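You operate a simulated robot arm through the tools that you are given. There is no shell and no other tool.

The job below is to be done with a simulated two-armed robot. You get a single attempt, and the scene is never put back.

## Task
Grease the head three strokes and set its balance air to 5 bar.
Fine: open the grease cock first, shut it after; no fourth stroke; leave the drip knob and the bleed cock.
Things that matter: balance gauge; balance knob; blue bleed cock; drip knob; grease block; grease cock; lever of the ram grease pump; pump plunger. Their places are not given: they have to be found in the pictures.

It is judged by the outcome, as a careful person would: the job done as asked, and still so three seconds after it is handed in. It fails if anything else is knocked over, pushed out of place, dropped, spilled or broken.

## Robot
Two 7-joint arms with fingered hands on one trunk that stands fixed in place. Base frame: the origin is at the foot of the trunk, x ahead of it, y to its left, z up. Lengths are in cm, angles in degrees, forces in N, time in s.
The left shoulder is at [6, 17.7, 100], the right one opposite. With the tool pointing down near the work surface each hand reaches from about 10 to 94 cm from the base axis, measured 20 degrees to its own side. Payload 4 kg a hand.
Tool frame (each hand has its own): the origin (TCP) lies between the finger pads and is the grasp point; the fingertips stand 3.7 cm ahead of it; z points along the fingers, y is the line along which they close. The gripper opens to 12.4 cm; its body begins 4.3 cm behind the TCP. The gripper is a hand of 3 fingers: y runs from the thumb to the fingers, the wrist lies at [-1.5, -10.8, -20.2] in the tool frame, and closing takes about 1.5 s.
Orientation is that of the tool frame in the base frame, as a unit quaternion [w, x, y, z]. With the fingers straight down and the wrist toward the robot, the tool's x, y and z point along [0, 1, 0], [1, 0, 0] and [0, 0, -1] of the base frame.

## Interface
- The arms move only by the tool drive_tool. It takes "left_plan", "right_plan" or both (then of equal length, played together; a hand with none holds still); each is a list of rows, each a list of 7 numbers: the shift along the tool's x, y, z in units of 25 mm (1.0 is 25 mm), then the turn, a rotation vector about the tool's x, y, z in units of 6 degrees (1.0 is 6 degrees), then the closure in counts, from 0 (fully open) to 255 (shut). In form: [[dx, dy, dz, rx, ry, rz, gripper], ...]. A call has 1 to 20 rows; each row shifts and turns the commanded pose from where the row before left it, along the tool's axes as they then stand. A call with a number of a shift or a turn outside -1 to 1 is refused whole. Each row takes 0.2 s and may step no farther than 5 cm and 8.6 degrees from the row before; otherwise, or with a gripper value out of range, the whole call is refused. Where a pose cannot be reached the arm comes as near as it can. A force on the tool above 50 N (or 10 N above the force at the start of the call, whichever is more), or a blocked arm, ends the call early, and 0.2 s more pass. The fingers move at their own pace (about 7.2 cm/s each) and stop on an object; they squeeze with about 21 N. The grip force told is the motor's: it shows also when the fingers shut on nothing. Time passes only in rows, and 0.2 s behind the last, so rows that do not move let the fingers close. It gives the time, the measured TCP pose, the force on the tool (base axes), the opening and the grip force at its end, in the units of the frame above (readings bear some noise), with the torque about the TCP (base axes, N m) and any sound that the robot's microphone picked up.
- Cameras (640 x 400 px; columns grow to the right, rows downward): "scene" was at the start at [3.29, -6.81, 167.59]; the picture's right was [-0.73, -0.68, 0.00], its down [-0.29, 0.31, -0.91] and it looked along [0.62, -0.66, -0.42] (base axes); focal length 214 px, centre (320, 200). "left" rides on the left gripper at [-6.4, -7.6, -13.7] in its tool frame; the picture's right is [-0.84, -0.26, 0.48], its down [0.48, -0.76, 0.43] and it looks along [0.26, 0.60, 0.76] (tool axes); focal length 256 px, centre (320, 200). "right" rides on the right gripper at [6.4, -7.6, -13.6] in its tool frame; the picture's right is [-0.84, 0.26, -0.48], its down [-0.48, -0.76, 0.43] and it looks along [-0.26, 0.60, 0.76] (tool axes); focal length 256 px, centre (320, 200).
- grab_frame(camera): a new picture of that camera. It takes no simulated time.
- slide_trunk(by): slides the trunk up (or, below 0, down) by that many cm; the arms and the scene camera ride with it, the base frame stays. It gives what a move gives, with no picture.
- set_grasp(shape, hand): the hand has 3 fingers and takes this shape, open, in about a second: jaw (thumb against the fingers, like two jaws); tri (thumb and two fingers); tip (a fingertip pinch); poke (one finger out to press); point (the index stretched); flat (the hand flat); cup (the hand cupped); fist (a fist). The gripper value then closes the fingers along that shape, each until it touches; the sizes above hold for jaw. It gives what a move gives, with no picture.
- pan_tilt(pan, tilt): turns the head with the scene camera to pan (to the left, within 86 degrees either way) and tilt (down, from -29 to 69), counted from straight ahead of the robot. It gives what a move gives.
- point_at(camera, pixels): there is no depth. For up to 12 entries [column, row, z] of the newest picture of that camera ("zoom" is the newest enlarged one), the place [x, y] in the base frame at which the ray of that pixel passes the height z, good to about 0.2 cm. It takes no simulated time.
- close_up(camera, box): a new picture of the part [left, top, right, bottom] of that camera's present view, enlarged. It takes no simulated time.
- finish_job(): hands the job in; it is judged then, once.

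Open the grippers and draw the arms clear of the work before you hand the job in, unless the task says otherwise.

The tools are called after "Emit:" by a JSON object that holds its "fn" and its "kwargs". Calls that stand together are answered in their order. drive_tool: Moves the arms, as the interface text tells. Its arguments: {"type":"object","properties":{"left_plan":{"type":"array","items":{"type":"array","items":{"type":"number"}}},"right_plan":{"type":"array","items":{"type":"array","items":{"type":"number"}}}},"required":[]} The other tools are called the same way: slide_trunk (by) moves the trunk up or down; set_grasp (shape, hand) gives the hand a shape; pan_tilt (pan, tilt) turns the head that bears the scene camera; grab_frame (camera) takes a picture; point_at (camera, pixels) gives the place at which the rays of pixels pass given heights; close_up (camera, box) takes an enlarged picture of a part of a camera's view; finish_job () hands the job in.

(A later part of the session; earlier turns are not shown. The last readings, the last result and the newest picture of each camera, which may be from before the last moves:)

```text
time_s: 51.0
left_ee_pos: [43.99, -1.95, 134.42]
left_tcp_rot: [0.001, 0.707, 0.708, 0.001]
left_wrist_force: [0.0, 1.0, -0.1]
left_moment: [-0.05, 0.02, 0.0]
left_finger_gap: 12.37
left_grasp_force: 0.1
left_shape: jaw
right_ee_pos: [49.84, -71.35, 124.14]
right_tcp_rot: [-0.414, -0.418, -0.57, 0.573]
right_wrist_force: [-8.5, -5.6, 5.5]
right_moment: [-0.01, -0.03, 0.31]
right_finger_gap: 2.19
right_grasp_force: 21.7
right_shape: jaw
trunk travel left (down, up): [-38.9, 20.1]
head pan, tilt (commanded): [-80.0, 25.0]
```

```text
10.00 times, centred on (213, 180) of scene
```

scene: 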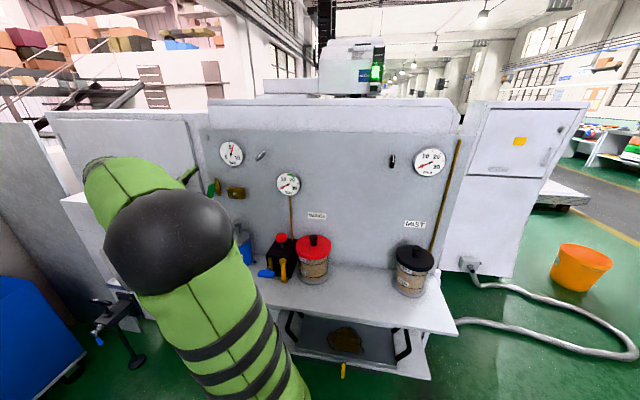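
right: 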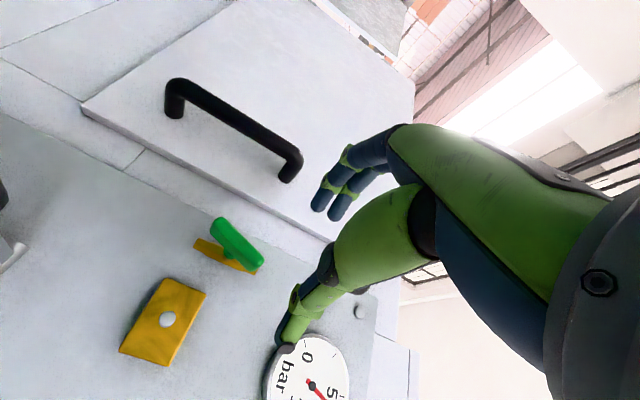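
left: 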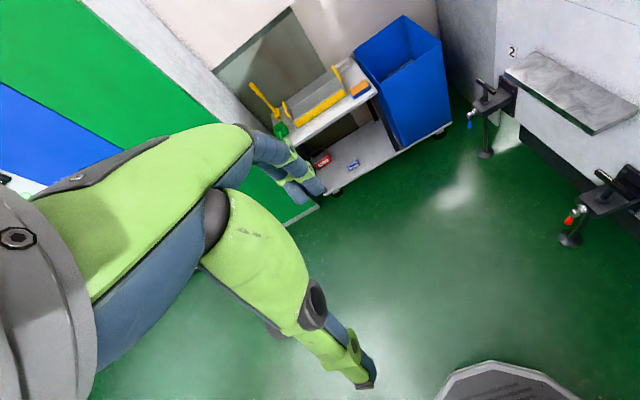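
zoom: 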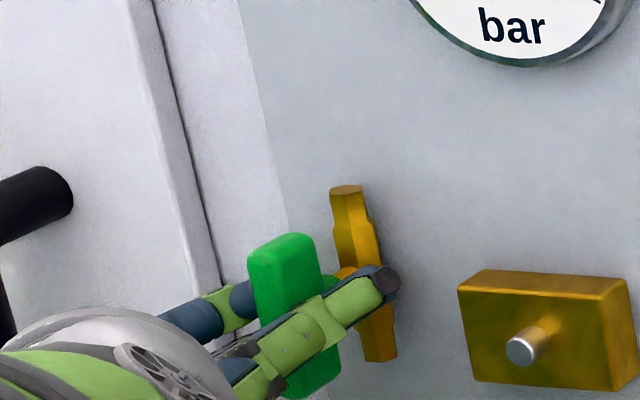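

The handle is now nearly vertical with torque still low. I nudge a further −5° to find the stop.

Emit:
{"fn": "drive_tool", "kwargs": {"right_plan": [[0, 0, 0, 0, 0, -0.5, 245], [0, 0, 0, 0, 0, -0.4, 245], [0, 0, 0, 0, 0, 0, 245]]}}

Emit:
{"fn": "close_up", "kwargs": {"camera": "right", "box": [180, 180, 420, 380]}}

Emit:
{"fn": "close_up", "kwargs": {"camera": "scene", "box": [181, 160, 245, 200]}}

```text
time_s: 51.8
left_ee_pos: [43.85, -1.94, 134.4]
left_tcp_rot: [0.0, 0.708, 0.707, 0.001]
left_wrist_force: [-0.7, 0.5, -0.1]
left_moment: [0.03, -0.02, 0.0]
left_finger_gap: 12.36
left_grasp_force: 0.0
left_shape: jaw
right_ee_pos: [49.72, -71.4, 124.03]
right_tcp_rot: [-0.387, -0.39, -0.589, 0.593]
right_wrist_force: [-7.1, -9.9, 12.0]
right_moment: [-0.21, -0.2, 0.4]
right_finger_gap: 2.15
right_grasp_force: 20.9
right_shape: jaw
trunk travel left (down, up): [-38.9, 20.1]
head pan, tilt (commanded): [-80.0, 25.0]
```

```text
2.00 times, centred on (300, 280) of right
```

zoom: 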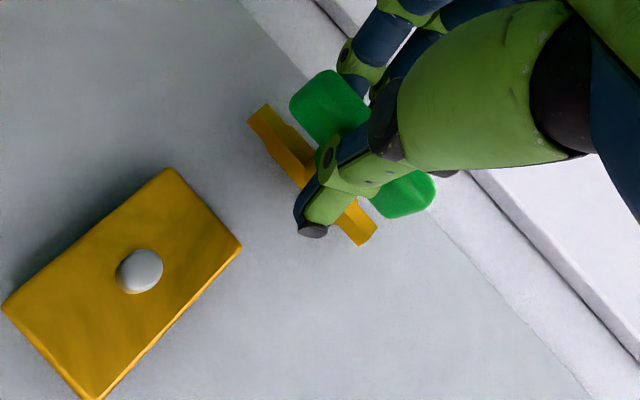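

```text
10.00 times, centred on (213, 180) of scene
```

zoom: 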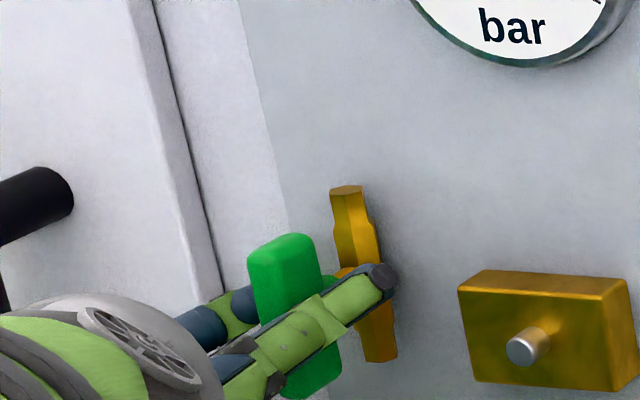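

Torque rose to −0.2 N·m and the handle no longer moves: it is at its open stop, vertical along the body. I open the jaws and back straight out.

Emit:
{"fn": "drive_tool", "kwargs": {"right_plan": [[0, 0, 0, 0, 0, 0.5, 200], [0, 0, 0, 0, 0, 0, 130], [0, 0, 0, 0, 0, 0, 90], [0, 0, 0, 0, 0, 0, 90], [0, 0, -0.6, 0, 0, 0, 90], [0, 0, -0.8, 0, 0, 0, 90], [0, 0, -0.8, 0, 0, 0, 90], [0, 0, -0.8, 0, 0, 0, 90], [0, 0, -0.8, 0, 0, 0, 90]]}}

Emit:
{"fn": "close_up", "kwargs": {"camera": "scene", "box": [181, 160, 245, 200]}}

Emit:
{"fn": "grab_frame", "kwargs": {"camera": "right"}}

```text
time_s: 53.8
left_ee_pos: [44.05, -1.81, 134.43]
left_tcp_rot: [-0.001, 0.707, 0.707, 0.0]
left_wrist_force: [0.2, -0.3, 0.2]
left_moment: [0.0, -0.02, 0.01]
left_finger_gap: 12.39
left_grasp_force: 0.1
left_shape: jaw
right_ee_pos: [49.95, -61.63, 124.03]
right_tcp_rot: [-0.403, -0.406, -0.578, 0.582]
right_wrist_force: [0.1, 0.1, -0.5]
right_moment: [0.0, 0.01, 0.0]
right_finger_gap: 7.98
right_grasp_force: 0.1
right_shape: jaw
trunk travel left (down, up): [-38.9, 20.1]
head pan, tilt (commanded): [-80.0, 25.0]
```

```text
10.00 times, centred on (213, 180) of scene
```

zoom: 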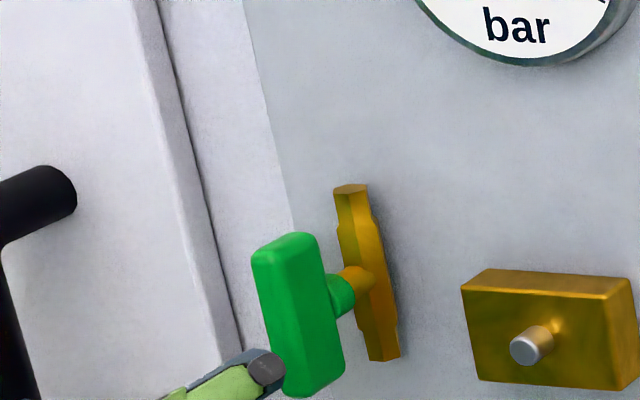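

```text
taken
```

right: 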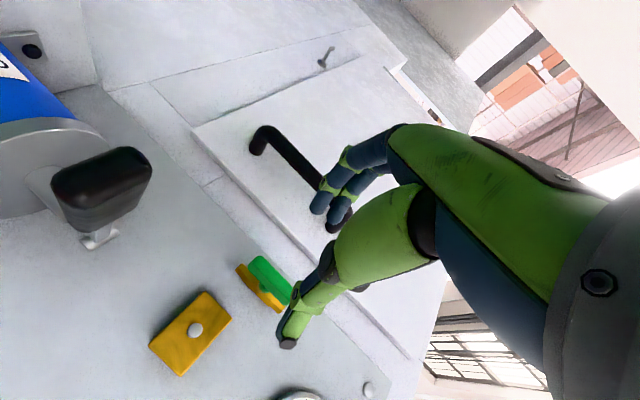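

The cock handle now lies parallel to the brass body: open. Next is the pump; I zoom on the lever from both cameras.

Emit:
{"fn": "close_up", "kwargs": {"camera": "scene", "box": [190, 205, 286, 275]}}

Emit:
{"fn": "close_up", "kwargs": {"camera": "right", "box": [0, 20, 192, 260]}}

```text
5.71 times, centred on (238, 240) of scene
```

zoom: 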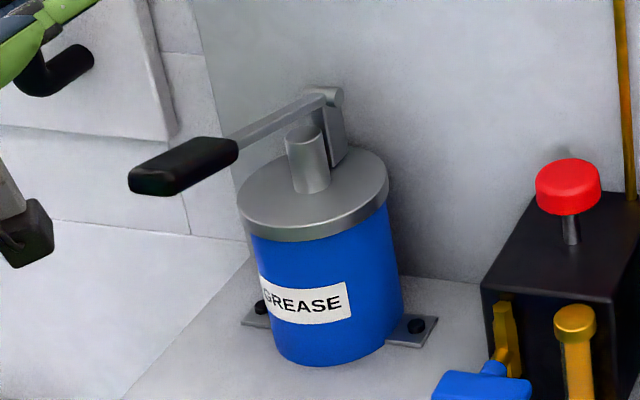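

```text
1.67 times, centred on (96, 140) of right
```

zoom: 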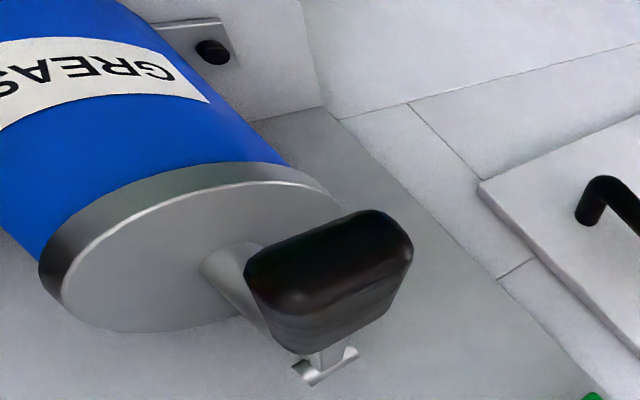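

I take rays for pivot, grip ends, and lid from both views.

Emit:
{"fn": "point_at", "kwargs": {"camera": "scene", "pixels": [[238.9, 221.6, 112], [238.9, 221.6, 108], [222.6, 230.9, 114], [222.6, 230.9, 110], [208.3, 236.2, 114], [208.3, 236.2, 110], [236.8, 238.3, 104], [236.8, 238.3, 98], [235.4, 228.6, 110], [235.4, 228.6, 104]]}}

Emit:
{"fn": "point_at", "kwargs": {"camera": "right", "pixels": [[102, 239, 112], [102, 239, 108], [85, 206, 114], [85, 206, 110], [120, 205, 114], [120, 205, 110]]}}

```text
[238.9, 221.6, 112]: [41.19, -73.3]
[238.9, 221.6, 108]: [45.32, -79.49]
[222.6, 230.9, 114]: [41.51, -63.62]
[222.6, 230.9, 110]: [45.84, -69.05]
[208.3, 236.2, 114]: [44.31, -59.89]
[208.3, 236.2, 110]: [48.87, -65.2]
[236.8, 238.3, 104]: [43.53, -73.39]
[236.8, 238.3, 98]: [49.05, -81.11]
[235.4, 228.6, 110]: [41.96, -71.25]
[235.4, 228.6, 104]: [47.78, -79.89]
```

```text
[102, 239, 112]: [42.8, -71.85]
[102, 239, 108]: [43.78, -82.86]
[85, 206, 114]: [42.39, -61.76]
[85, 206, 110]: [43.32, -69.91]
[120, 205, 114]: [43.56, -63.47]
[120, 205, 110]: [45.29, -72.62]
```

The lever runs from its pivot near (42.8,-75.2,110.8) up ~14° to the grip, centre near (43,-62,113.8). I retreat, lower the trunk 10 cm for better reach, then roll to the wrist-above pose so the jaws can clamp the grip from above and below.

Emit:
{"fn": "drive_tool", "kwargs": {"right_plan": [[0, 0, -1, 0, 0, 0, 90], [0, 0, -1, 0, 0, 0, 90], [0, 0, -1, 0, 0, 0, 90], [0, 0, -1, 0, 0, 0, 90]]}}

Emit:
{"fn": "slide_trunk", "kwargs": {"by": -10}}

Emit:
{"fn": "drive_tool", "kwargs": {"right_plan": [[0, 0, 0, 0, 0, -1, 90], [0, 0, 0, 0, 0, -1, 90], [0, 0, 0, 0, 0, -1, 90], [0, 0, 0, 0, 0, -1, 90], [0, 0, 0, 0, 0, -1, 90], [0, 0, 0, 0, 0, -1, 90], [0, 0, 0, 0, 0, -1, 90], [0, 0, 0, 0, 0, -1, 90], [0, 0, 0, 0, 0, -1, 90], [0, 0, 0, 0, 0, -1, 90], [0, 0, 0, 0, 0, -1, 90]]}}

Emit:
{"fn": "grab_frame", "kwargs": {"camera": "right"}}

Emit:
{"fn": "grab_frame", "kwargs": {"camera": "scene"}}

```text
time_s: 54.8
left_ee_pos: [43.9, -1.82, 134.45]
left_tcp_rot: [0.0, 0.708, 0.707, 0.0]
left_wrist_force: [-0.4, 0.7, 0.2]
left_moment: [-0.02, 0.0, -0.03]
left_finger_gap: 12.38
left_grasp_force: 0.1
left_shape: jaw
right_ee_pos: [49.85, -51.53, 124.15]
right_tcp_rot: [-0.402, -0.405, -0.578, 0.583]
right_wrist_force: [0.1, 0.0, -0.8]
right_moment: [-0.01, 0.01, 0.01]
right_finger_gap: 7.97
right_grasp_force: 0.0
right_shape: jaw
trunk travel left (down, up): [-38.9, 20.1]
head pan, tilt (commanded): [-80.0, 25.0]
```

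```text
time_s: 56.1
left_ee_pos: [43.87, -1.95, 124.36]
left_tcp_rot: [0.0, 0.707, 0.707, 0.0]
left_wrist_force: [0.4, 0.1, -0.3]
left_moment: [0.01, -0.03, 0.02]
left_finger_gap: 12.35
left_grasp_force: 0.0
left_shape: jaw
right_ee_pos: [49.86, -51.73, 113.98]
right_tcp_rot: [-0.402, -0.406, -0.578, 0.582]
right_wrist_force: [1.4, -0.1, -0.2]
right_moment: [-0.01, 0.01, -0.02]
right_finger_gap: 7.97
right_grasp_force: 0.0
right_shape: jaw
trunk travel left (down, up): [-28.9, 30.1]
head pan, tilt (commanded): [-80.0, 25.0]
```

```text
time_s: 58.5
left_ee_pos: [44.04, -2.02, 124.4]
left_tcp_rot: [0.001, 0.707, 0.707, 0.0]
left_wrist_force: [0.3, -0.9, 0.2]
left_moment: [-0.02, 0.01, -0.01]
left_finger_gap: 12.36
left_grasp_force: 0.1
left_shape: jaw
right_ee_pos: [49.77, -51.71, 114.27]
right_tcp_rot: [-0.021, -0.024, -0.706, 0.708]
right_wrist_force: [0.5, 0.0, -0.1]
right_moment: [0.02, -0.01, -0.01]
right_finger_gap: 7.99
right_grasp_force: 0.1
right_shape: jaw
trunk travel left (down, up): [-28.9, 30.1]
head pan, tilt (commanded): [-80.0, 25.0]
```

```text
taken
```

right: 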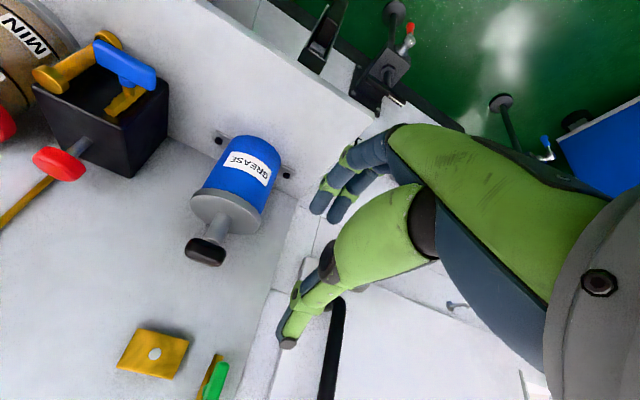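

```text
taken
```

scene: 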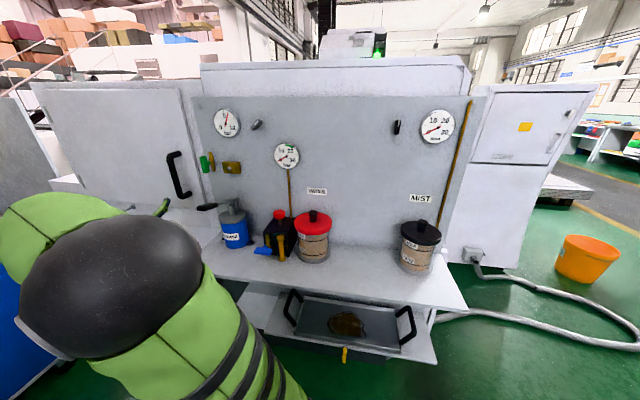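

I shift to x≈43.2 in front of the lever grip, finish the roll to −90°, and look.

Emit:
{"fn": "drive_tool", "kwargs": {"right_plan": [[0.66, 0, 0, 0, 0, -0.3, 80], [0.66, 0, 0, 0, 0, -0.3, 80], [0.66, 0, 0, 0, 0, 0, 80], [0.66, 0, 0, 0, 0, 0, 80], [0, 0, 0, 0, 0, 0, 80]]}}

Emit:
{"fn": "grab_frame", "kwargs": {"camera": "right"}}

Emit:
{"fn": "close_up", "kwargs": {"camera": "scene", "box": [150, 165, 278, 255]}}

```text
time_s: 59.7
left_ee_pos: [43.95, -1.9, 124.51]
left_tcp_rot: [0.001, 0.707, 0.707, 0.0]
left_wrist_force: [1.2, 1.0, -0.5]
left_moment: [0.01, -0.05, 0.0]
left_finger_gap: 12.39
left_grasp_force: 0.0
left_shape: jaw
right_ee_pos: [43.3, -51.63, 113.87]
right_tcp_rot: [0.002, -0.003, -0.706, 0.708]
right_wrist_force: [0.1, -1.0, -0.2]
right_moment: [-0.03, 0.02, -0.01]
right_finger_gap: 8.45
right_grasp_force: 0.1
right_shape: jaw
trunk travel left (down, up): [-28.9, 30.1]
head pan, tilt (commanded): [-80.0, 25.0]
```

```text
taken
```

right: 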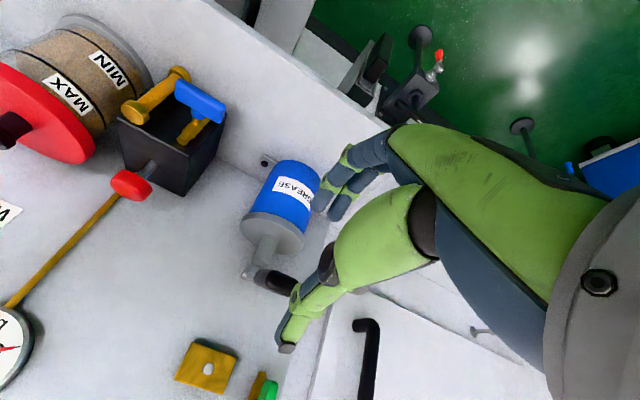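

```text
4.44 times, centred on (214, 210) of scene
```

zoom: 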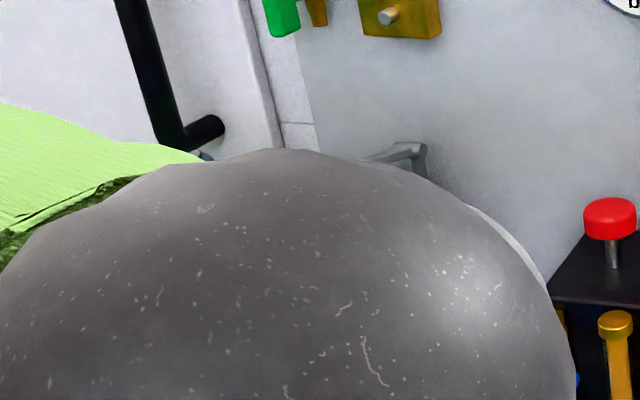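

The arm hides the scene view, but the right camera shows the grip lying between thumb and fingers. I advance gently along −y to y≈-60 so the jaws straddle the grip.

Emit:
{"fn": "drive_tool", "kwargs": {"right_plan": [[0.03, -0.05, 0.7, 0, 0, 0, 80], [0.03, -0.05, 0.7, 0, 0, 0, 80], [0.03, -0.05, 0.7, 0, 0, 0, 80], [0, 0, 0.7, 0, 0, 0, 80], [0, 0, 0.6, 0, 0, 0, 80], [0, 0, 0, 0, 0, 0, 80]]}}

Emit:
{"fn": "grab_frame", "kwargs": {"camera": "right"}}

Emit:
{"fn": "grab_frame", "kwargs": {"camera": "scene"}}

```text
time_s: 61.1
left_ee_pos: [43.96, -1.81, 124.45]
left_tcp_rot: [0.0, 0.707, 0.708, 0.0]
left_wrist_force: [1.2, 0.1, 0.7]
left_moment: [0.0, 0.0, 0.0]
left_finger_gap: 12.37
left_grasp_force: 0.0
left_shape: jaw
right_ee_pos: [43.04, -60.06, 114.2]
right_tcp_rot: [0.001, -0.002, -0.706, 0.708]
right_wrist_force: [-0.1, -0.4, -0.4]
right_moment: [0.01, 0.01, 0.0]
right_finger_gap: 8.47
right_grasp_force: 0.0
right_shape: jaw
trunk travel left (down, up): [-28.9, 30.1]
head pan, tilt (commanded): [-80.0, 25.0]
```

```text
taken
```

right: 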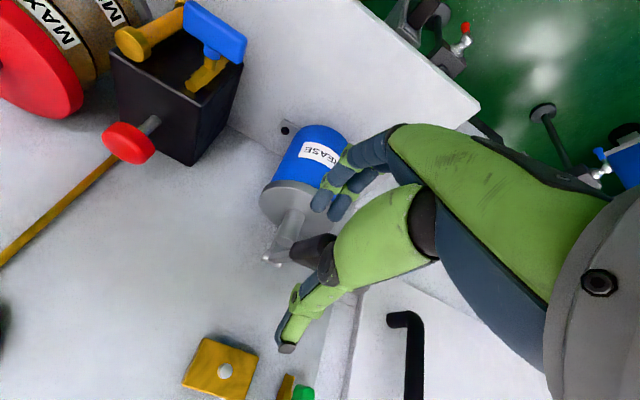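

```text
taken
```

scene: 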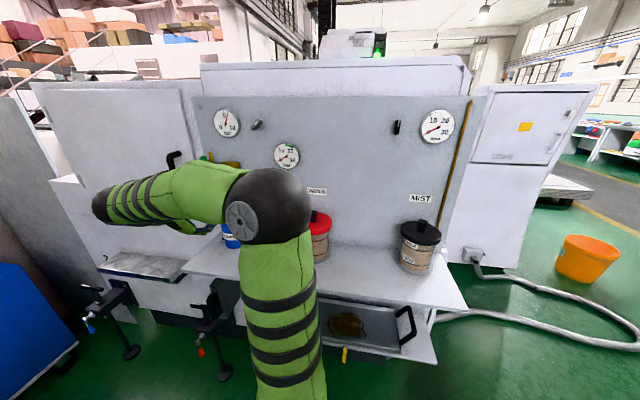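

The hand reached (43.0,-60.1,114.2) with no contact. I zoom in on the grip between the jaws.

Emit:
{"fn": "close_up", "kwargs": {"camera": "right", "box": [240, 150, 400, 360]}}

```text
1.90 times, centred on (320, 255) of right
```

zoom: 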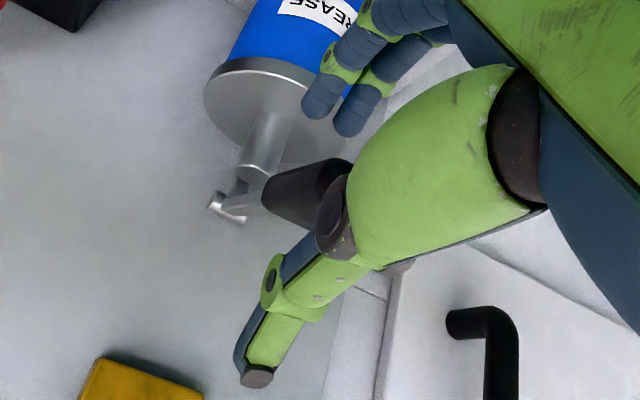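

The grip lies between thumb (above) and fingers (below). I close the jaws on it.

Emit:
{"fn": "drive_tool", "kwargs": {"right_plan": [[0, 0, 0, 0, 0, 0, 140], [0, 0, 0, 0, 0, 0, 180], [0, 0, 0, 0, 0, 0, 210], [0, 0, 0, 0, 0, 0, 235], [0, 0, 0, 0, 0, 0, 235], [0, 0, 0, 0, 0, 0, 235]]}}

Emit:
{"fn": "close_up", "kwargs": {"camera": "right", "box": [240, 150, 400, 360]}}

```text
time_s: 62.5
left_ee_pos: [44.06, -1.93, 124.29]
left_tcp_rot: [0.0, 0.707, 0.707, -0.001]
left_wrist_force: [0.0, 0.7, 0.6]
left_moment: [-0.02, -0.02, 0.02]
left_finger_gap: 12.38
left_grasp_force: 0.1
left_shape: jaw
right_ee_pos: [43.02, -60.02, 114.31]
right_tcp_rot: [0.002, -0.002, -0.707, 0.708]
right_wrist_force: [-0.5, 6.7, -8.6]
right_moment: [1.96, 0.07, 0.06]
right_finger_gap: 3.03
right_grasp_force: 21.4
right_shape: jaw
trunk travel left (down, up): [-28.9, 30.1]
head pan, tilt (commanded): [-80.0, 25.0]
```

```text
1.90 times, centred on (320, 255) of right
```

zoom: 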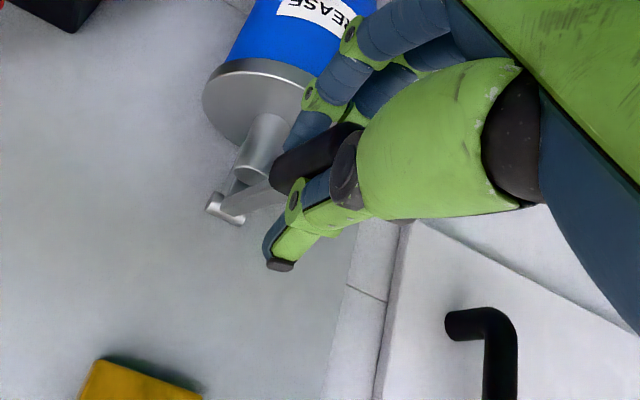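

The jaws hold the grip (gap 3.0 cm). I begin the first down stroke slowly, 4 cm, and check the forces.

Emit:
{"fn": "drive_tool", "kwargs": {"right_plan": [[0, 0.4, 0, 0, 0, 0, 235], [0, 0.4, 0, 0, 0, 0, 235], [0, 0.4, 0, 0, 0, 0, 235], [0, 0.4, 0, 0, 0, 0, 235]]}}

Emit:
{"fn": "close_up", "kwargs": {"camera": "right", "box": [240, 150, 400, 360]}}

```text
time_s: 63.5
left_ee_pos: [44.03, -1.77, 124.41]
left_tcp_rot: [0.0, 0.707, 0.707, 0.001]
left_wrist_force: [0.1, -0.1, -0.5]
left_moment: [0.0, 0.02, 0.02]
left_finger_gap: 12.37
left_grasp_force: 0.1
left_shape: jaw
right_ee_pos: [43.04, -59.93, 110.43]
right_tcp_rot: [0.001, -0.002, -0.706, 0.708]
right_wrist_force: [1.1, 9.7, 3.5]
right_moment: [0.24, -0.01, -0.02]
right_finger_gap: 2.37
right_grasp_force: 20.8
right_shape: jaw
trunk travel left (down, up): [-28.9, 30.1]
head pan, tilt (commanded): [-80.0, 25.0]
```

```text
1.90 times, centred on (320, 255) of right
```

zoom: 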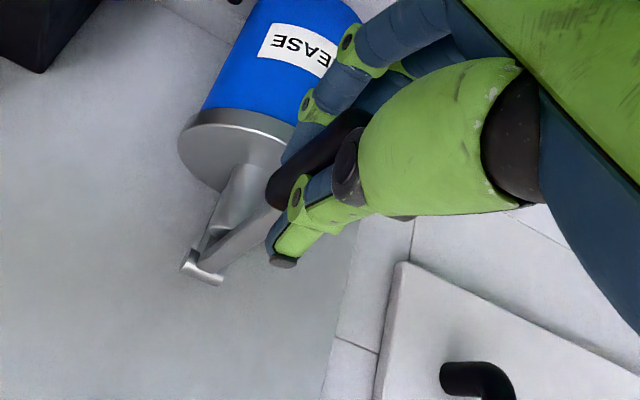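

Force is small (3.5 N) and the moment vanished, so the lever moves freely. I go on down another 4 cm, pitching the hand with the lever's arc.

Emit:
{"fn": "drive_tool", "kwargs": {"right_plan": [[0, 0.4, 0, 0.6, 0, 0, 235], [0, 0.4, 0, 0.6, 0, 0, 235], [0, 0.4, 0, 0.6, 0, 0, 235], [0, 0.4, 0, 0.6, 0, 0, 235]]}}

Emit:
{"fn": "close_up", "kwargs": {"camera": "right", "box": [240, 150, 400, 360]}}

```text
time_s: 64.5
left_ee_pos: [43.86, -1.69, 124.42]
left_tcp_rot: [0.0, 0.707, 0.707, -0.001]
left_wrist_force: [-0.4, 0.2, 0.0]
left_moment: [0.05, -0.01, 0.02]
left_finger_gap: 12.39
left_grasp_force: 0.0
left_shape: jaw
right_ee_pos: [42.86, -60.09, 106.87]
right_tcp_rot: [0.0, -0.004, -0.607, 0.794]
right_wrist_force: [4.5, 5.0, 36.7]
right_moment: [0.81, 0.14, -0.02]
right_finger_gap: 3.04
right_grasp_force: 20.9
right_shape: jaw
trunk travel left (down, up): [-28.9, 30.1]
head pan, tilt (commanded): [-80.0, 25.0]
```

```text
1.90 times, centred on (320, 255) of right
```

zoom: 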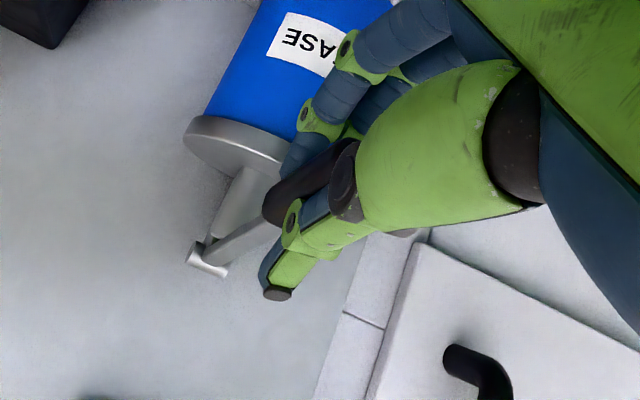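

Force rose sharply to 37 N at z≈106.9, suggesting the lower stop. I press just 3 mm more to confirm it is a hard stop and not grease resistance.

Emit:
{"fn": "drive_tool", "kwargs": {"right_plan": [[0, 0.12, 0, -0.3, 0, 0, 235], [0, 0, 0, 0, 0, 0, 235]]}}

```text
time_s: 65.2
left_ee_pos: [43.75, -1.65, 124.36]
left_tcp_rot: [0.001, 0.707, 0.707, 0.0]
left_wrist_force: [-0.7, 0.4, 0.9]
left_moment: [0.0, -0.02, -0.01]
left_finger_gap: 12.37
left_grasp_force: 0.0
left_shape: jaw
right_ee_pos: [42.99, -60.17, 106.67]
right_tcp_rot: [-0.003, -0.004, -0.618, 0.786]
right_wrist_force: [-3.9, 11.3, 30.2]
right_moment: [0.59, 0.15, -0.08]
right_finger_gap: 3.17
right_grasp_force: 20.7
right_shape: jaw
trunk travel left (down, up): [-28.9, 30.1]
head pan, tilt (commanded): [-80.0, 25.0]
stopped in row 2 (right hand): the force on the tool passed its limit at 50 N (the readings are from after the stop); the commanded pose is now the measured one
```

The stop is hard (passed 50 N), so the first down stroke is complete. I raise the lever back up along its arc toward the top.

Emit:
{"fn": "drive_tool", "kwargs": {"right_plan": [[0, -0.38, 0, -0.45, 0, 0, 235], [0, -0.38, 0, -0.45, 0, 0, 235], [0, -0.38, 0, -0.45, 0, 0, 235], [0, -0.38, 0, -0.45, 0, 0, 235], [0, -0.38, 0, -0.45, 0, 0, 235], [0, -0.38, 0, -0.45, 0, 0, 235], [0, -0.38, 0, -0.45, 0, 0, 235]]}}

Emit:
{"fn": "close_up", "kwargs": {"camera": "right", "box": [240, 150, 400, 360]}}

```text
time_s: 66.8
left_ee_pos: [44.02, -1.89, 124.34]
left_tcp_rot: [0.0, 0.707, 0.707, 0.0]
left_wrist_force: [-0.2, -0.4, -0.1]
left_moment: [0.0, -0.01, 0.02]
left_finger_gap: 12.38
left_grasp_force: 0.2
left_shape: jaw
right_ee_pos: [42.96, -59.93, 112.85]
right_tcp_rot: [0.0, 0.003, 0.743, -0.67]
right_wrist_force: [3.7, 1.8, -0.8]
right_moment: [0.73, 0.0, 0.09]
right_finger_gap: 2.71
right_grasp_force: 21.1
right_shape: jaw
trunk travel left (down, up): [-28.9, 30.1]
head pan, tilt (commanded): [-80.0, 25.0]
```

```text
1.90 times, centred on (320, 255) of right
```

zoom: 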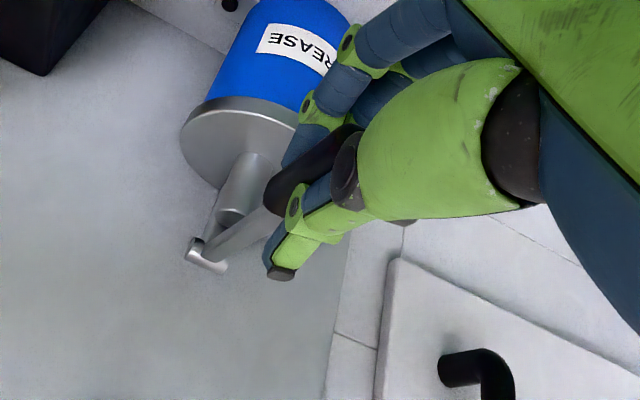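

The lever rises freely (z=112.9). I continue up gently until the top stop shows.

Emit:
{"fn": "drive_tool", "kwargs": {"right_plan": [[0, -0.28, 0, -0.3, 0, 0, 235], [0, -0.28, 0, -0.3, 0, 0, 235], [0, -0.2, 0, -0.2, 0, 0, 235]]}}

Emit:
{"fn": "close_up", "kwargs": {"camera": "right", "box": [240, 150, 400, 360]}}

```text
time_s: 67.6
left_ee_pos: [44.03, -1.98, 124.32]
left_tcp_rot: [0.0, 0.707, 0.707, -0.001]
left_wrist_force: [0.1, 0.3, 0.4]
left_moment: [0.0, 0.01, 0.0]
left_finger_gap: 12.39
left_grasp_force: 0.1
left_shape: jaw
right_ee_pos: [42.99, -60.31, 114.58]
right_tcp_rot: [0.0, 0.003, 0.77, -0.638]
right_wrist_force: [3.2, -1.7, -4.4]
right_moment: [0.97, -0.03, 0.07]
right_finger_gap: 2.77
right_grasp_force: 21.2
right_shape: jaw
trunk travel left (down, up): [-28.9, 30.1]
head pan, tilt (commanded): [-80.0, 25.0]
```

```text
1.90 times, centred on (320, 255) of right
```

zoom: 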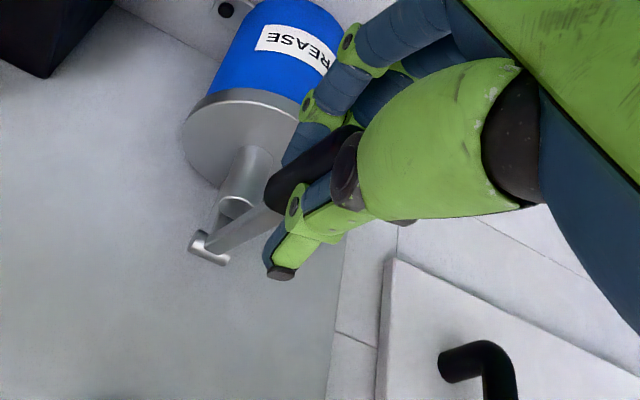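

Still almost free at z=114.6. I lift a little more to reach the lever's top stop.

Emit:
{"fn": "drive_tool", "kwargs": {"right_plan": [[0, -0.2, 0, -0.2, 0, 0, 235], [0, -0.2, 0, -0.2, 0, 0, 235], [0, 0, 0, 0, 0, 0, 235]]}}

```text
time_s: 68.4
left_ee_pos: [43.93, -1.88, 124.31]
left_tcp_rot: [0.0, 0.707, 0.707, 0.0]
left_wrist_force: [0.9, 0.2, -0.1]
left_moment: [0.01, 0.02, 0.01]
left_finger_gap: 12.37
left_grasp_force: 0.0
left_shape: jaw
right_ee_pos: [43.04, -60.3, 115.51]
right_tcp_rot: [0.0, 0.002, 0.784, -0.621]
right_wrist_force: [0.5, 8.4, -17.7]
right_moment: [1.07, 0.0, 0.02]
right_finger_gap: 2.59
right_grasp_force: 21.2
right_shape: jaw
trunk travel left (down, up): [-28.9, 30.1]
head pan, tilt (commanded): [-80.0, 25.0]
```

Top stop reached (−18 N at z=115.5): stroke one is complete. Now stroke two: down the full arc to the lower stop.

Emit:
{"fn": "drive_tool", "kwargs": {"right_plan": [[0, 0.4, 0, 0.45, 0, 0, 235], [0, 0.4, 0, 0.45, 0, 0, 235], [0, 0.4, 0, 0.45, 0, 0, 235], [0, 0.4, 0, 0.45, 0, 0, 235], [0, 0.4, 0, 0.45, 0, 0, 235], [0, 0.4, 0, 0.45, 0, 0, 235], [0, 0.4, 0, 0.45, 0, 0, 235], [0, 0.4, 0, 0.45, 0, 0, 235], [0, 0.4, 0, 0.45, 0, 0, 235], [0, 0.15, 0, 0, 0, 0, 235]]}}

Emit:
{"fn": "close_up", "kwargs": {"camera": "right", "box": [240, 150, 400, 360]}}

```text
time_s: 70.6
left_ee_pos: [43.91, -1.68, 124.45]
left_tcp_rot: [0.0, 0.707, 0.707, -0.001]
left_wrist_force: [-0.2, -0.1, 0.1]
left_moment: [0.0, -0.02, 0.01]
left_finger_gap: 12.38
left_grasp_force: 0.1
left_shape: jaw
right_ee_pos: [42.95, -60.09, 106.86]
right_tcp_rot: [-0.001, -0.004, -0.632, 0.775]
right_wrist_force: [1.0, 5.8, 30.2]
right_moment: [0.07, 0.09, 0.02]
right_finger_gap: 2.93
right_grasp_force: 20.9
right_shape: jaw
trunk travel left (down, up): [-28.9, 30.1]
head pan, tilt (commanded): [-80.0, 25.0]
```

```text
1.90 times, centred on (320, 255) of right
```

zoom: 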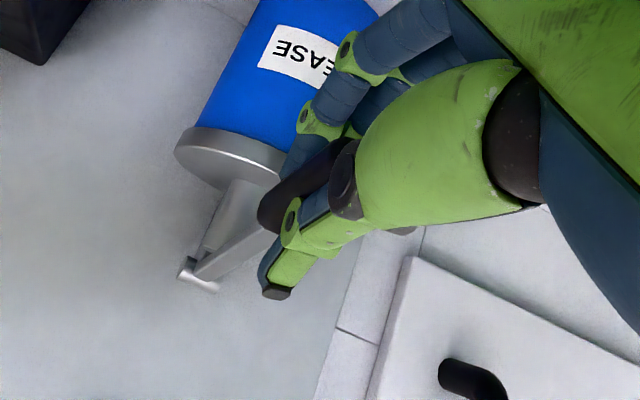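

Bottom stop again (30 N at z=106.9). I press 1.5 mm more, then raise the lever fully to the top stop.

Emit:
{"fn": "drive_tool", "kwargs": {"right_plan": [[0, 0.06, 0, 0, 0, 0, 235], [0, -0.4, 0, -0.45, 0, 0, 235], [0, -0.4, 0, -0.45, 0, 0, 235], [0, -0.4, 0, -0.45, 0, 0, 235], [0, -0.4, 0, -0.45, 0, 0, 235], [0, -0.4, 0, -0.45, 0, 0, 235], [0, -0.4, 0, -0.45, 0, 0, 235], [0, -0.4, 0, -0.45, 0, 0, 235], [0, -0.4, 0, -0.45, 0, 0, 235], [0, -0.4, 0, -0.45, 0, 0, 235], [0, -0.2, 0, 0, 0, 0, 235], [0, 0, 0, 0, 0, 0, 235]]}}

Emit:
{"fn": "close_up", "kwargs": {"camera": "right", "box": [240, 150, 400, 360]}}

```text
time_s: 73.2
left_ee_pos: [43.93, -1.89, 124.33]
left_tcp_rot: [0.0, 0.707, 0.707, 0.0]
left_wrist_force: [-0.3, -0.4, 0.4]
left_moment: [0.0, 0.01, 0.01]
left_finger_gap: 12.39
left_grasp_force: 0.0
left_shape: jaw
right_ee_pos: [42.99, -60.21, 115.45]
right_tcp_rot: [0.0, 0.002, 0.784, -0.621]
right_wrist_force: [0.1, 4.4, -15.7]
right_moment: [0.95, 0.0, 0.02]
right_finger_gap: 2.62
right_grasp_force: 20.7
right_shape: jaw
trunk travel left (down, up): [-28.9, 30.1]
head pan, tilt (commanded): [-80.0, 25.0]
```

```text
1.90 times, centred on (320, 255) of right
```

zoom: 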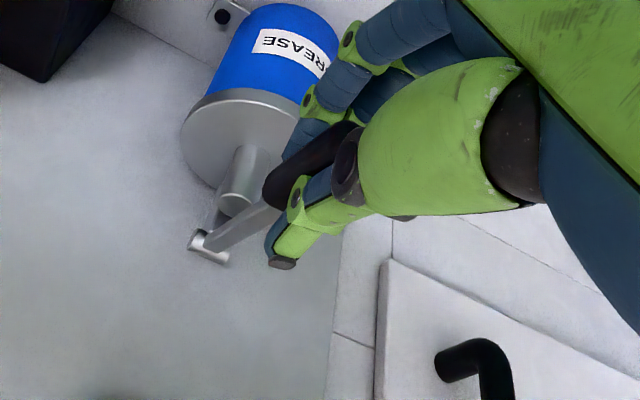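

Top stop again (−16 N): stroke two complete. Now stroke three, same path down.

Emit:
{"fn": "drive_tool", "kwargs": {"right_plan": [[0, 0.4, 0, 0.45, 0, 0, 235], [0, 0.4, 0, 0.45, 0, 0, 235], [0, 0.4, 0, 0.45, 0, 0, 235], [0, 0.4, 0, 0.45, 0, 0, 235], [0, 0.4, 0, 0.45, 0, 0, 235], [0, 0.4, 0, 0.45, 0, 0, 235], [0, 0.4, 0, 0.45, 0, 0, 235], [0, 0.4, 0, 0.45, 0, 0, 235], [0, 0.4, 0, 0.45, 0, 0, 235], [0, 0.2, 0, 0, 0, 0, 235]]}}

Emit:
{"fn": "grab_frame", "kwargs": {"camera": "right"}}

```text
time_s: 75.4
left_ee_pos: [43.86, -1.67, 124.49]
left_tcp_rot: [0.001, 0.707, 0.707, 0.0]
left_wrist_force: [0.5, 0.3, -1.2]
left_moment: [0.01, -0.02, -0.04]
left_finger_gap: 12.41
left_grasp_force: 0.0
left_shape: jaw
right_ee_pos: [42.8, -59.71, 106.61]
right_tcp_rot: [-0.002, -0.004, -0.631, 0.776]
right_wrist_force: [3.5, 4.9, 33.7]
right_moment: [0.14, 0.1, 0.01]
right_finger_gap: 3.04
right_grasp_force: 21.2
right_shape: jaw
trunk travel left (down, up): [-28.9, 30.1]
head pan, tilt (commanded): [-80.0, 25.0]
```

```text
taken
```

right: 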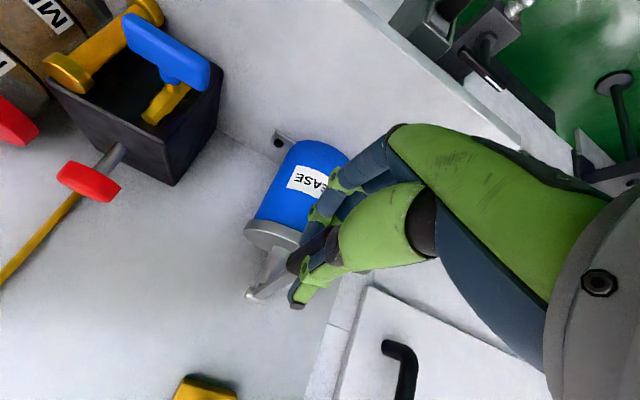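

Bottom stop (34 N): third down stroke done. I raise the lever to the top stop again.

Emit:
{"fn": "drive_tool", "kwargs": {"right_plan": [[0, -0.4, 0, -0.45, 0, 0, 235], [0, -0.4, 0, -0.45, 0, 0, 235], [0, -0.4, 0, -0.45, 0, 0, 235], [0, -0.4, 0, -0.45, 0, 0, 235], [0, -0.4, 0, -0.45, 0, 0, 235], [0, -0.4, 0, -0.45, 0, 0, 235], [0, -0.4, 0, -0.45, 0, 0, 235], [0, -0.4, 0, -0.45, 0, 0, 235], [0, -0.4, 0, -0.45, 0, 0, 235], [0, -0.2, 0, 0, 0, 0, 235], [0, 0, 0, 0, 0, 0, 235]]}}

Emit:
{"fn": "grab_frame", "kwargs": {"camera": "right"}}

```text
time_s: 77.8
left_ee_pos: [44.02, -1.91, 124.4]
left_tcp_rot: [0.001, 0.707, 0.707, 0.0]
left_wrist_force: [-0.5, -0.6, -0.5]
left_moment: [-0.03, -0.02, -0.03]
left_finger_gap: 12.38
left_grasp_force: 0.1
left_shape: jaw
right_ee_pos: [42.99, -59.99, 115.65]
right_tcp_rot: [0.0, 0.002, 0.783, -0.622]
right_wrist_force: [-4.1, 9.9, -17.8]
right_moment: [1.17, 0.08, -0.08]
right_finger_gap: 2.63
right_grasp_force: 21.3
right_shape: jaw
trunk travel left (down, up): [-28.9, 30.1]
head pan, tilt (commanded): [-80.0, 25.0]
```

```text
taken
```

right: 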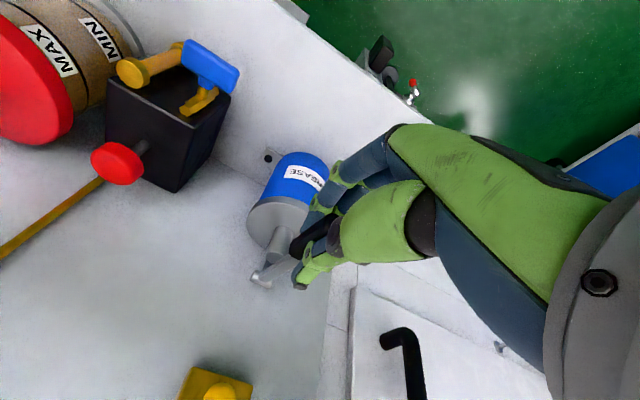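

Third stroke is complete and the lever is at its top stop. I open the jaws and withdraw along the hand's axis.

Emit:
{"fn": "drive_tool", "kwargs": {"right_plan": [[0, 0.08, 0, 0, 0, 0, 200], [0, 0, 0, 0, 0, 0, 150], [0, 0, 0, 0, 0, 0, 100], [0, 0, 0, 0, 0, 0, 80], [0, 0, 0, 0, 0, 0, 80], [0, 0, -0.6, 0, 0, 0, 80], [0, 0, -0.8, 0, 0, 0, 80], [0, 0, -0.8, 0, 0, 0, 80], [0, 0, -0.8, 0, 0, 0, 80]]}}

Emit:
{"fn": "grab_frame", "kwargs": {"camera": "right"}}

Emit:
{"fn": "grab_frame", "kwargs": {"camera": "scene"}}

```text
time_s: 79.8
left_ee_pos: [44.1, -1.99, 124.34]
left_tcp_rot: [0.0, 0.707, 0.707, 0.0]
left_wrist_force: [-0.5, -0.2, -0.2]
left_moment: [0.02, -0.03, -0.02]
left_finger_gap: 12.4
left_grasp_force: 0.0
left_shape: jaw
right_ee_pos: [42.97, -52.63, 117.13]
right_tcp_rot: [0.0, 0.003, 0.783, -0.622]
right_wrist_force: [0.0, 1.1, -0.4]
right_moment: [0.01, 0.01, 0.0]
right_finger_gap: 8.47
right_grasp_force: 0.1
right_shape: jaw
trunk travel left (down, up): [-28.9, 30.1]
head pan, tilt (commanded): [-80.0, 25.0]
```

```text
taken
```

right: 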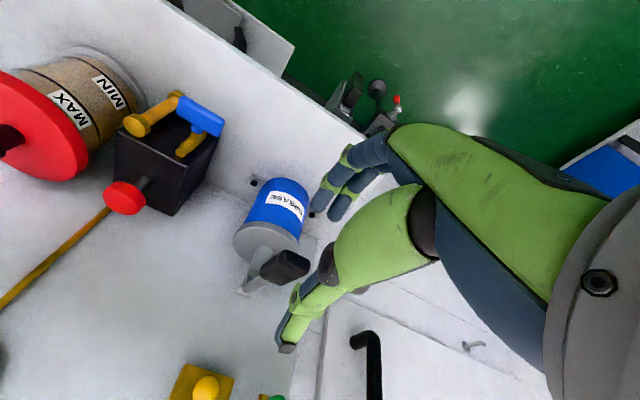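

```text
taken
```

scene: 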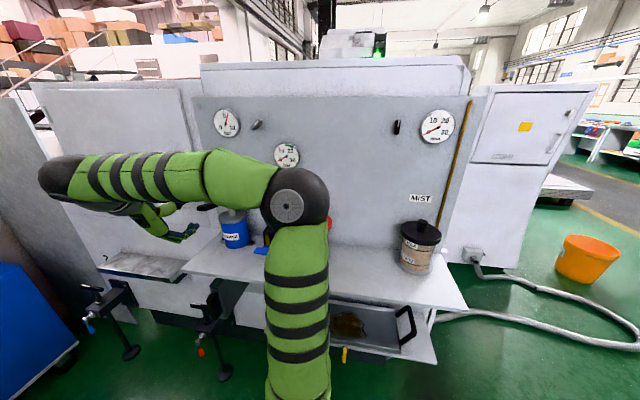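

Lever stays up. The grease block shows a yellow bead at (205,388) in the right view; I zoom on it, and on the lever.

Emit:
{"fn": "close_up", "kwargs": {"camera": "right", "box": [150, 340, 310, 400]}}

Emit:
{"fn": "close_up", "kwargs": {"camera": "right", "box": [220, 170, 340, 310]}}

Emit:
{"fn": "close_up", "kwargs": {"camera": "scene", "box": [180, 95, 308, 175]}}

```text
4.00 times, centred on (230, 370) of right
```

zoom: 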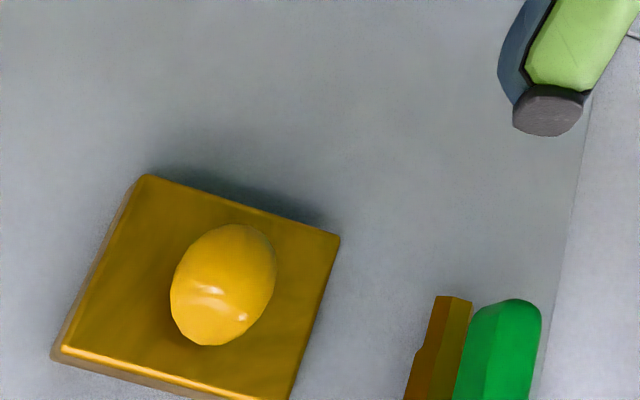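

```text
2.86 times, centred on (280, 240) of right
```

zoom: 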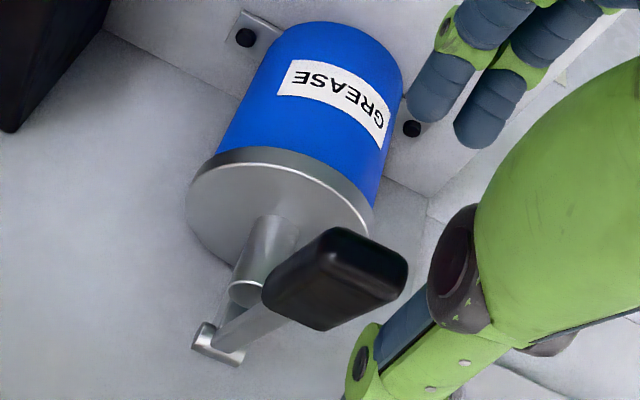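

```text
5.00 times, centred on (244, 135) of scene
```

zoom: 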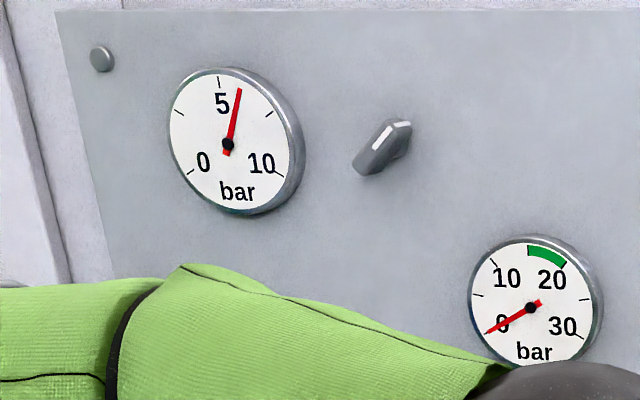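

A grease bead has come out at the block, so the pump strokes counted; I must keep the thumb clear of it. I raise the trunk 10 cm (for cock reach), level the hand, and roll to about −20°.

Emit:
{"fn": "slide_trunk", "kwargs": {"by": 10}}

Emit:
{"fn": "drive_tool", "kwargs": {"right_plan": [[0, 0, 0, 1, 0, 0, 80], [0, 0, 0, 1, 0, 0, 80], [0, 0, 0, 0.22, 0, 0, 80], [0, 0, 0, 0, 0, 1, 80], [0, 0, 0, 0, 0, 1, 80], [0, 0, 0, 0, 0, 1, 80], [0, 0, 0, 0, 0, 1, 80], [0, 0, 0, 0, 0, 1, 80], [0, 0, 0, 0, 0, 1, 80], [0, 0, 0, 0, 0, 1, 80], [0, 0, 0, 0, 0, 1, 80], [0, 0, 0, 0, 0, 1, 80], [0, 0, 0, 0, 0, 1, 80], [0, 0, 0, 0, 0, 1, 80], [0, 0, 0, 0, 0, 0.67, 80]]}}

Emit:
{"fn": "grab_frame", "kwargs": {"camera": "scene"}}

Emit:
{"fn": "grab_frame", "kwargs": {"camera": "right"}}

```text
time_s: 81.1
left_ee_pos: [44.04, -1.95, 134.33]
left_tcp_rot: [-0.001, 0.707, 0.707, 0.0]
left_wrist_force: [-0.3, -0.7, -0.1]
left_moment: [0.0, 0.02, 0.03]
left_finger_gap: 12.39
left_grasp_force: 0.1
left_shape: jaw
right_ee_pos: [42.98, -52.67, 127.2]
right_tcp_rot: [0.001, 0.002, 0.782, -0.623]
right_wrist_force: [-0.6, 0.3, 0.0]
right_moment: [0.05, 0.02, 0.02]
right_finger_gap: 8.46
right_grasp_force: 0.1
right_shape: jaw
trunk travel left (down, up): [-38.9, 20.1]
head pan, tilt (commanded): [-80.0, 25.0]
```

```text
time_s: 84.3
left_ee_pos: [44.07, -1.87, 134.41]
left_tcp_rot: [0.0, 0.707, 0.707, -0.001]
left_wrist_force: [0.3, 0.5, -0.5]
left_moment: [-0.03, 0.01, 0.01]
left_finger_gap: 12.37
left_grasp_force: 0.0
left_shape: jaw
right_ee_pos: [42.98, -52.67, 127.19]
right_tcp_rot: [-0.407, -0.407, -0.576, 0.581]
right_wrist_force: [0.0, 0.0, 0.0]
right_moment: [-0.01, 0.01, 0.0]
right_finger_gap: 8.49
right_grasp_force: 0.2
right_shape: jaw
trunk travel left (down, up): [-38.9, 20.1]
head pan, tilt (commanded): [-80.0, 25.0]
```

```text
taken
```

scene: 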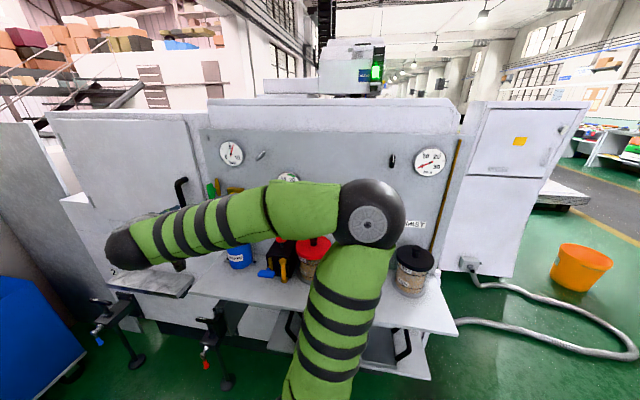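

```text
taken
```

right: 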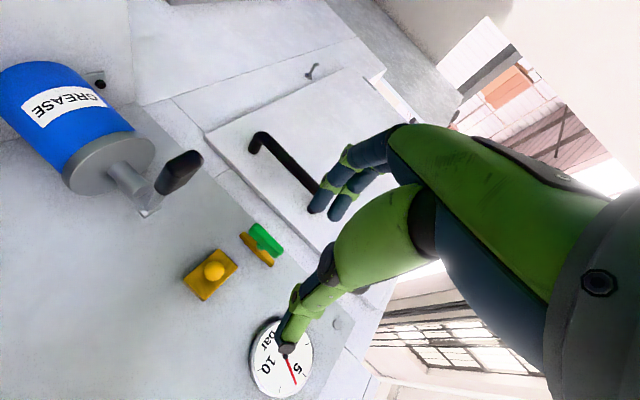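

The bead sits around the block pin (x≈41.5–44.6), so I keep the jaw gap small (6 cm). I line up with the cock at (49.8, 124) and advance to y≈-67.

Emit:
{"fn": "drive_tool", "kwargs": {"right_plan": [[0.06, 0.745, 0, 0, 0, 0, 133], [0.06, 0.745, 0, 0, 0, 0, 133], [0.06, 0.745, 0, 0, 0, 0, 133], [0.06, 0.745, 0, 0, 0, 0, 133], [0, 0, 0.8, 0, 0, 0, 133], [0, 0, 0.8, 0, 0, 0, 133], [0, 0, 0.8, 0, 0, 0, 133], [0, 0, 0.8, 0, 0, 0, 133], [0, 0, 0.8, 0, 0, 0, 133], [0, 0, 0.8, 0, 0, 0, 133], [0, 0, 0.8, 0, 0, 0, 133]]}}

Emit:
{"fn": "grab_frame", "kwargs": {"camera": "right"}}

Emit:
{"fn": "grab_frame", "kwargs": {"camera": "scene"}}

```text
time_s: 86.7
left_ee_pos: [43.99, -1.86, 134.39]
left_tcp_rot: [0.0, 0.707, 0.707, 0.0]
left_wrist_force: [0.4, 0.4, -0.5]
left_moment: [-0.04, 0.02, 0.01]
left_finger_gap: 12.37
left_grasp_force: 0.0
left_shape: jaw
right_ee_pos: [49.8, -66.6, 124.02]
right_tcp_rot: [-0.407, -0.406, -0.576, 0.581]
right_wrist_force: [0.1, -0.4, -0.2]
right_moment: [-0.04, 0.03, -0.01]
right_finger_gap: 5.95
right_grasp_force: 0.1
right_shape: jaw
trunk travel left (down, up): [-38.9, 20.1]
head pan, tilt (commanded): [-80.0, 25.0]
```

```text
taken
```

right: 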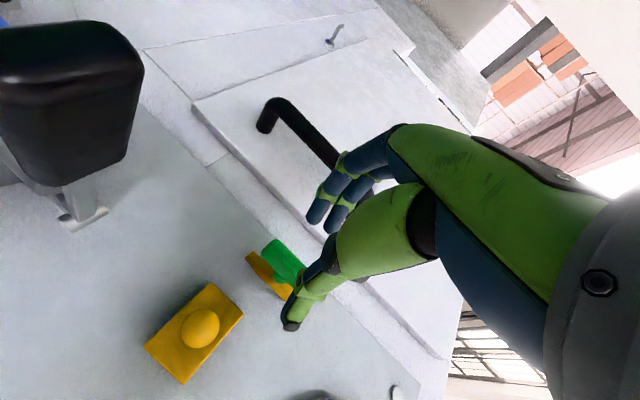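

```text
taken
```

scene: 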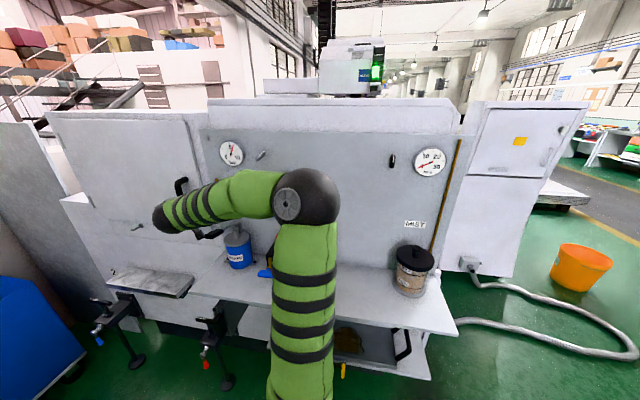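

Aligned at (49.8,-66.6,124.0) with the bead clear of the thumb. I advance 4.7 cm more and view before closing.

Emit:
{"fn": "drive_tool", "kwargs": {"right_plan": [[0, 0, 0.63, 0, 0, 0, 133], [0, 0, 0.63, 0, 0, 0, 133], [0, 0, 0.6, 0, 0, 0, 133]]}}

Emit:
{"fn": "close_up", "kwargs": {"camera": "right", "box": [180, 180, 420, 380]}}

```text
time_s: 87.5
left_ee_pos: [43.98, -1.9, 134.41]
left_tcp_rot: [0.0, 0.707, 0.707, -0.001]
left_wrist_force: [-0.9, 0.5, -0.2]
left_moment: [-0.02, -0.02, 0.02]
left_finger_gap: 12.37
left_grasp_force: 0.1
left_shape: jaw
right_ee_pos: [49.86, -71.32, 124.07]
right_tcp_rot: [-0.407, -0.406, -0.576, 0.581]
right_wrist_force: [-0.6, 0.0, 0.6]
right_moment: [0.02, 0.02, -0.03]
right_finger_gap: 5.96
right_grasp_force: 0.1
right_shape: jaw
trunk travel left (down, up): [-38.9, 20.1]
head pan, tilt (commanded): [-80.0, 25.0]
```

```text
2.00 times, centred on (300, 280) of right
```

zoom: 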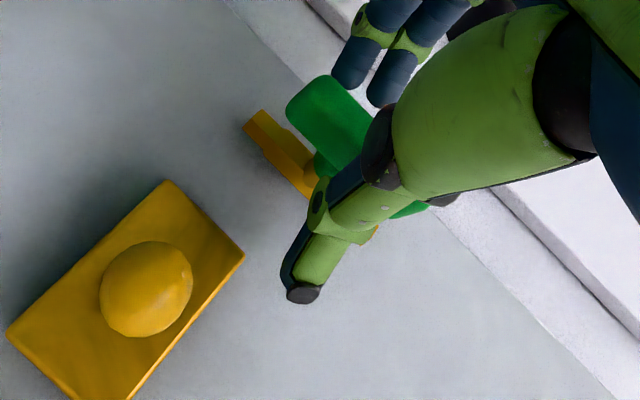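

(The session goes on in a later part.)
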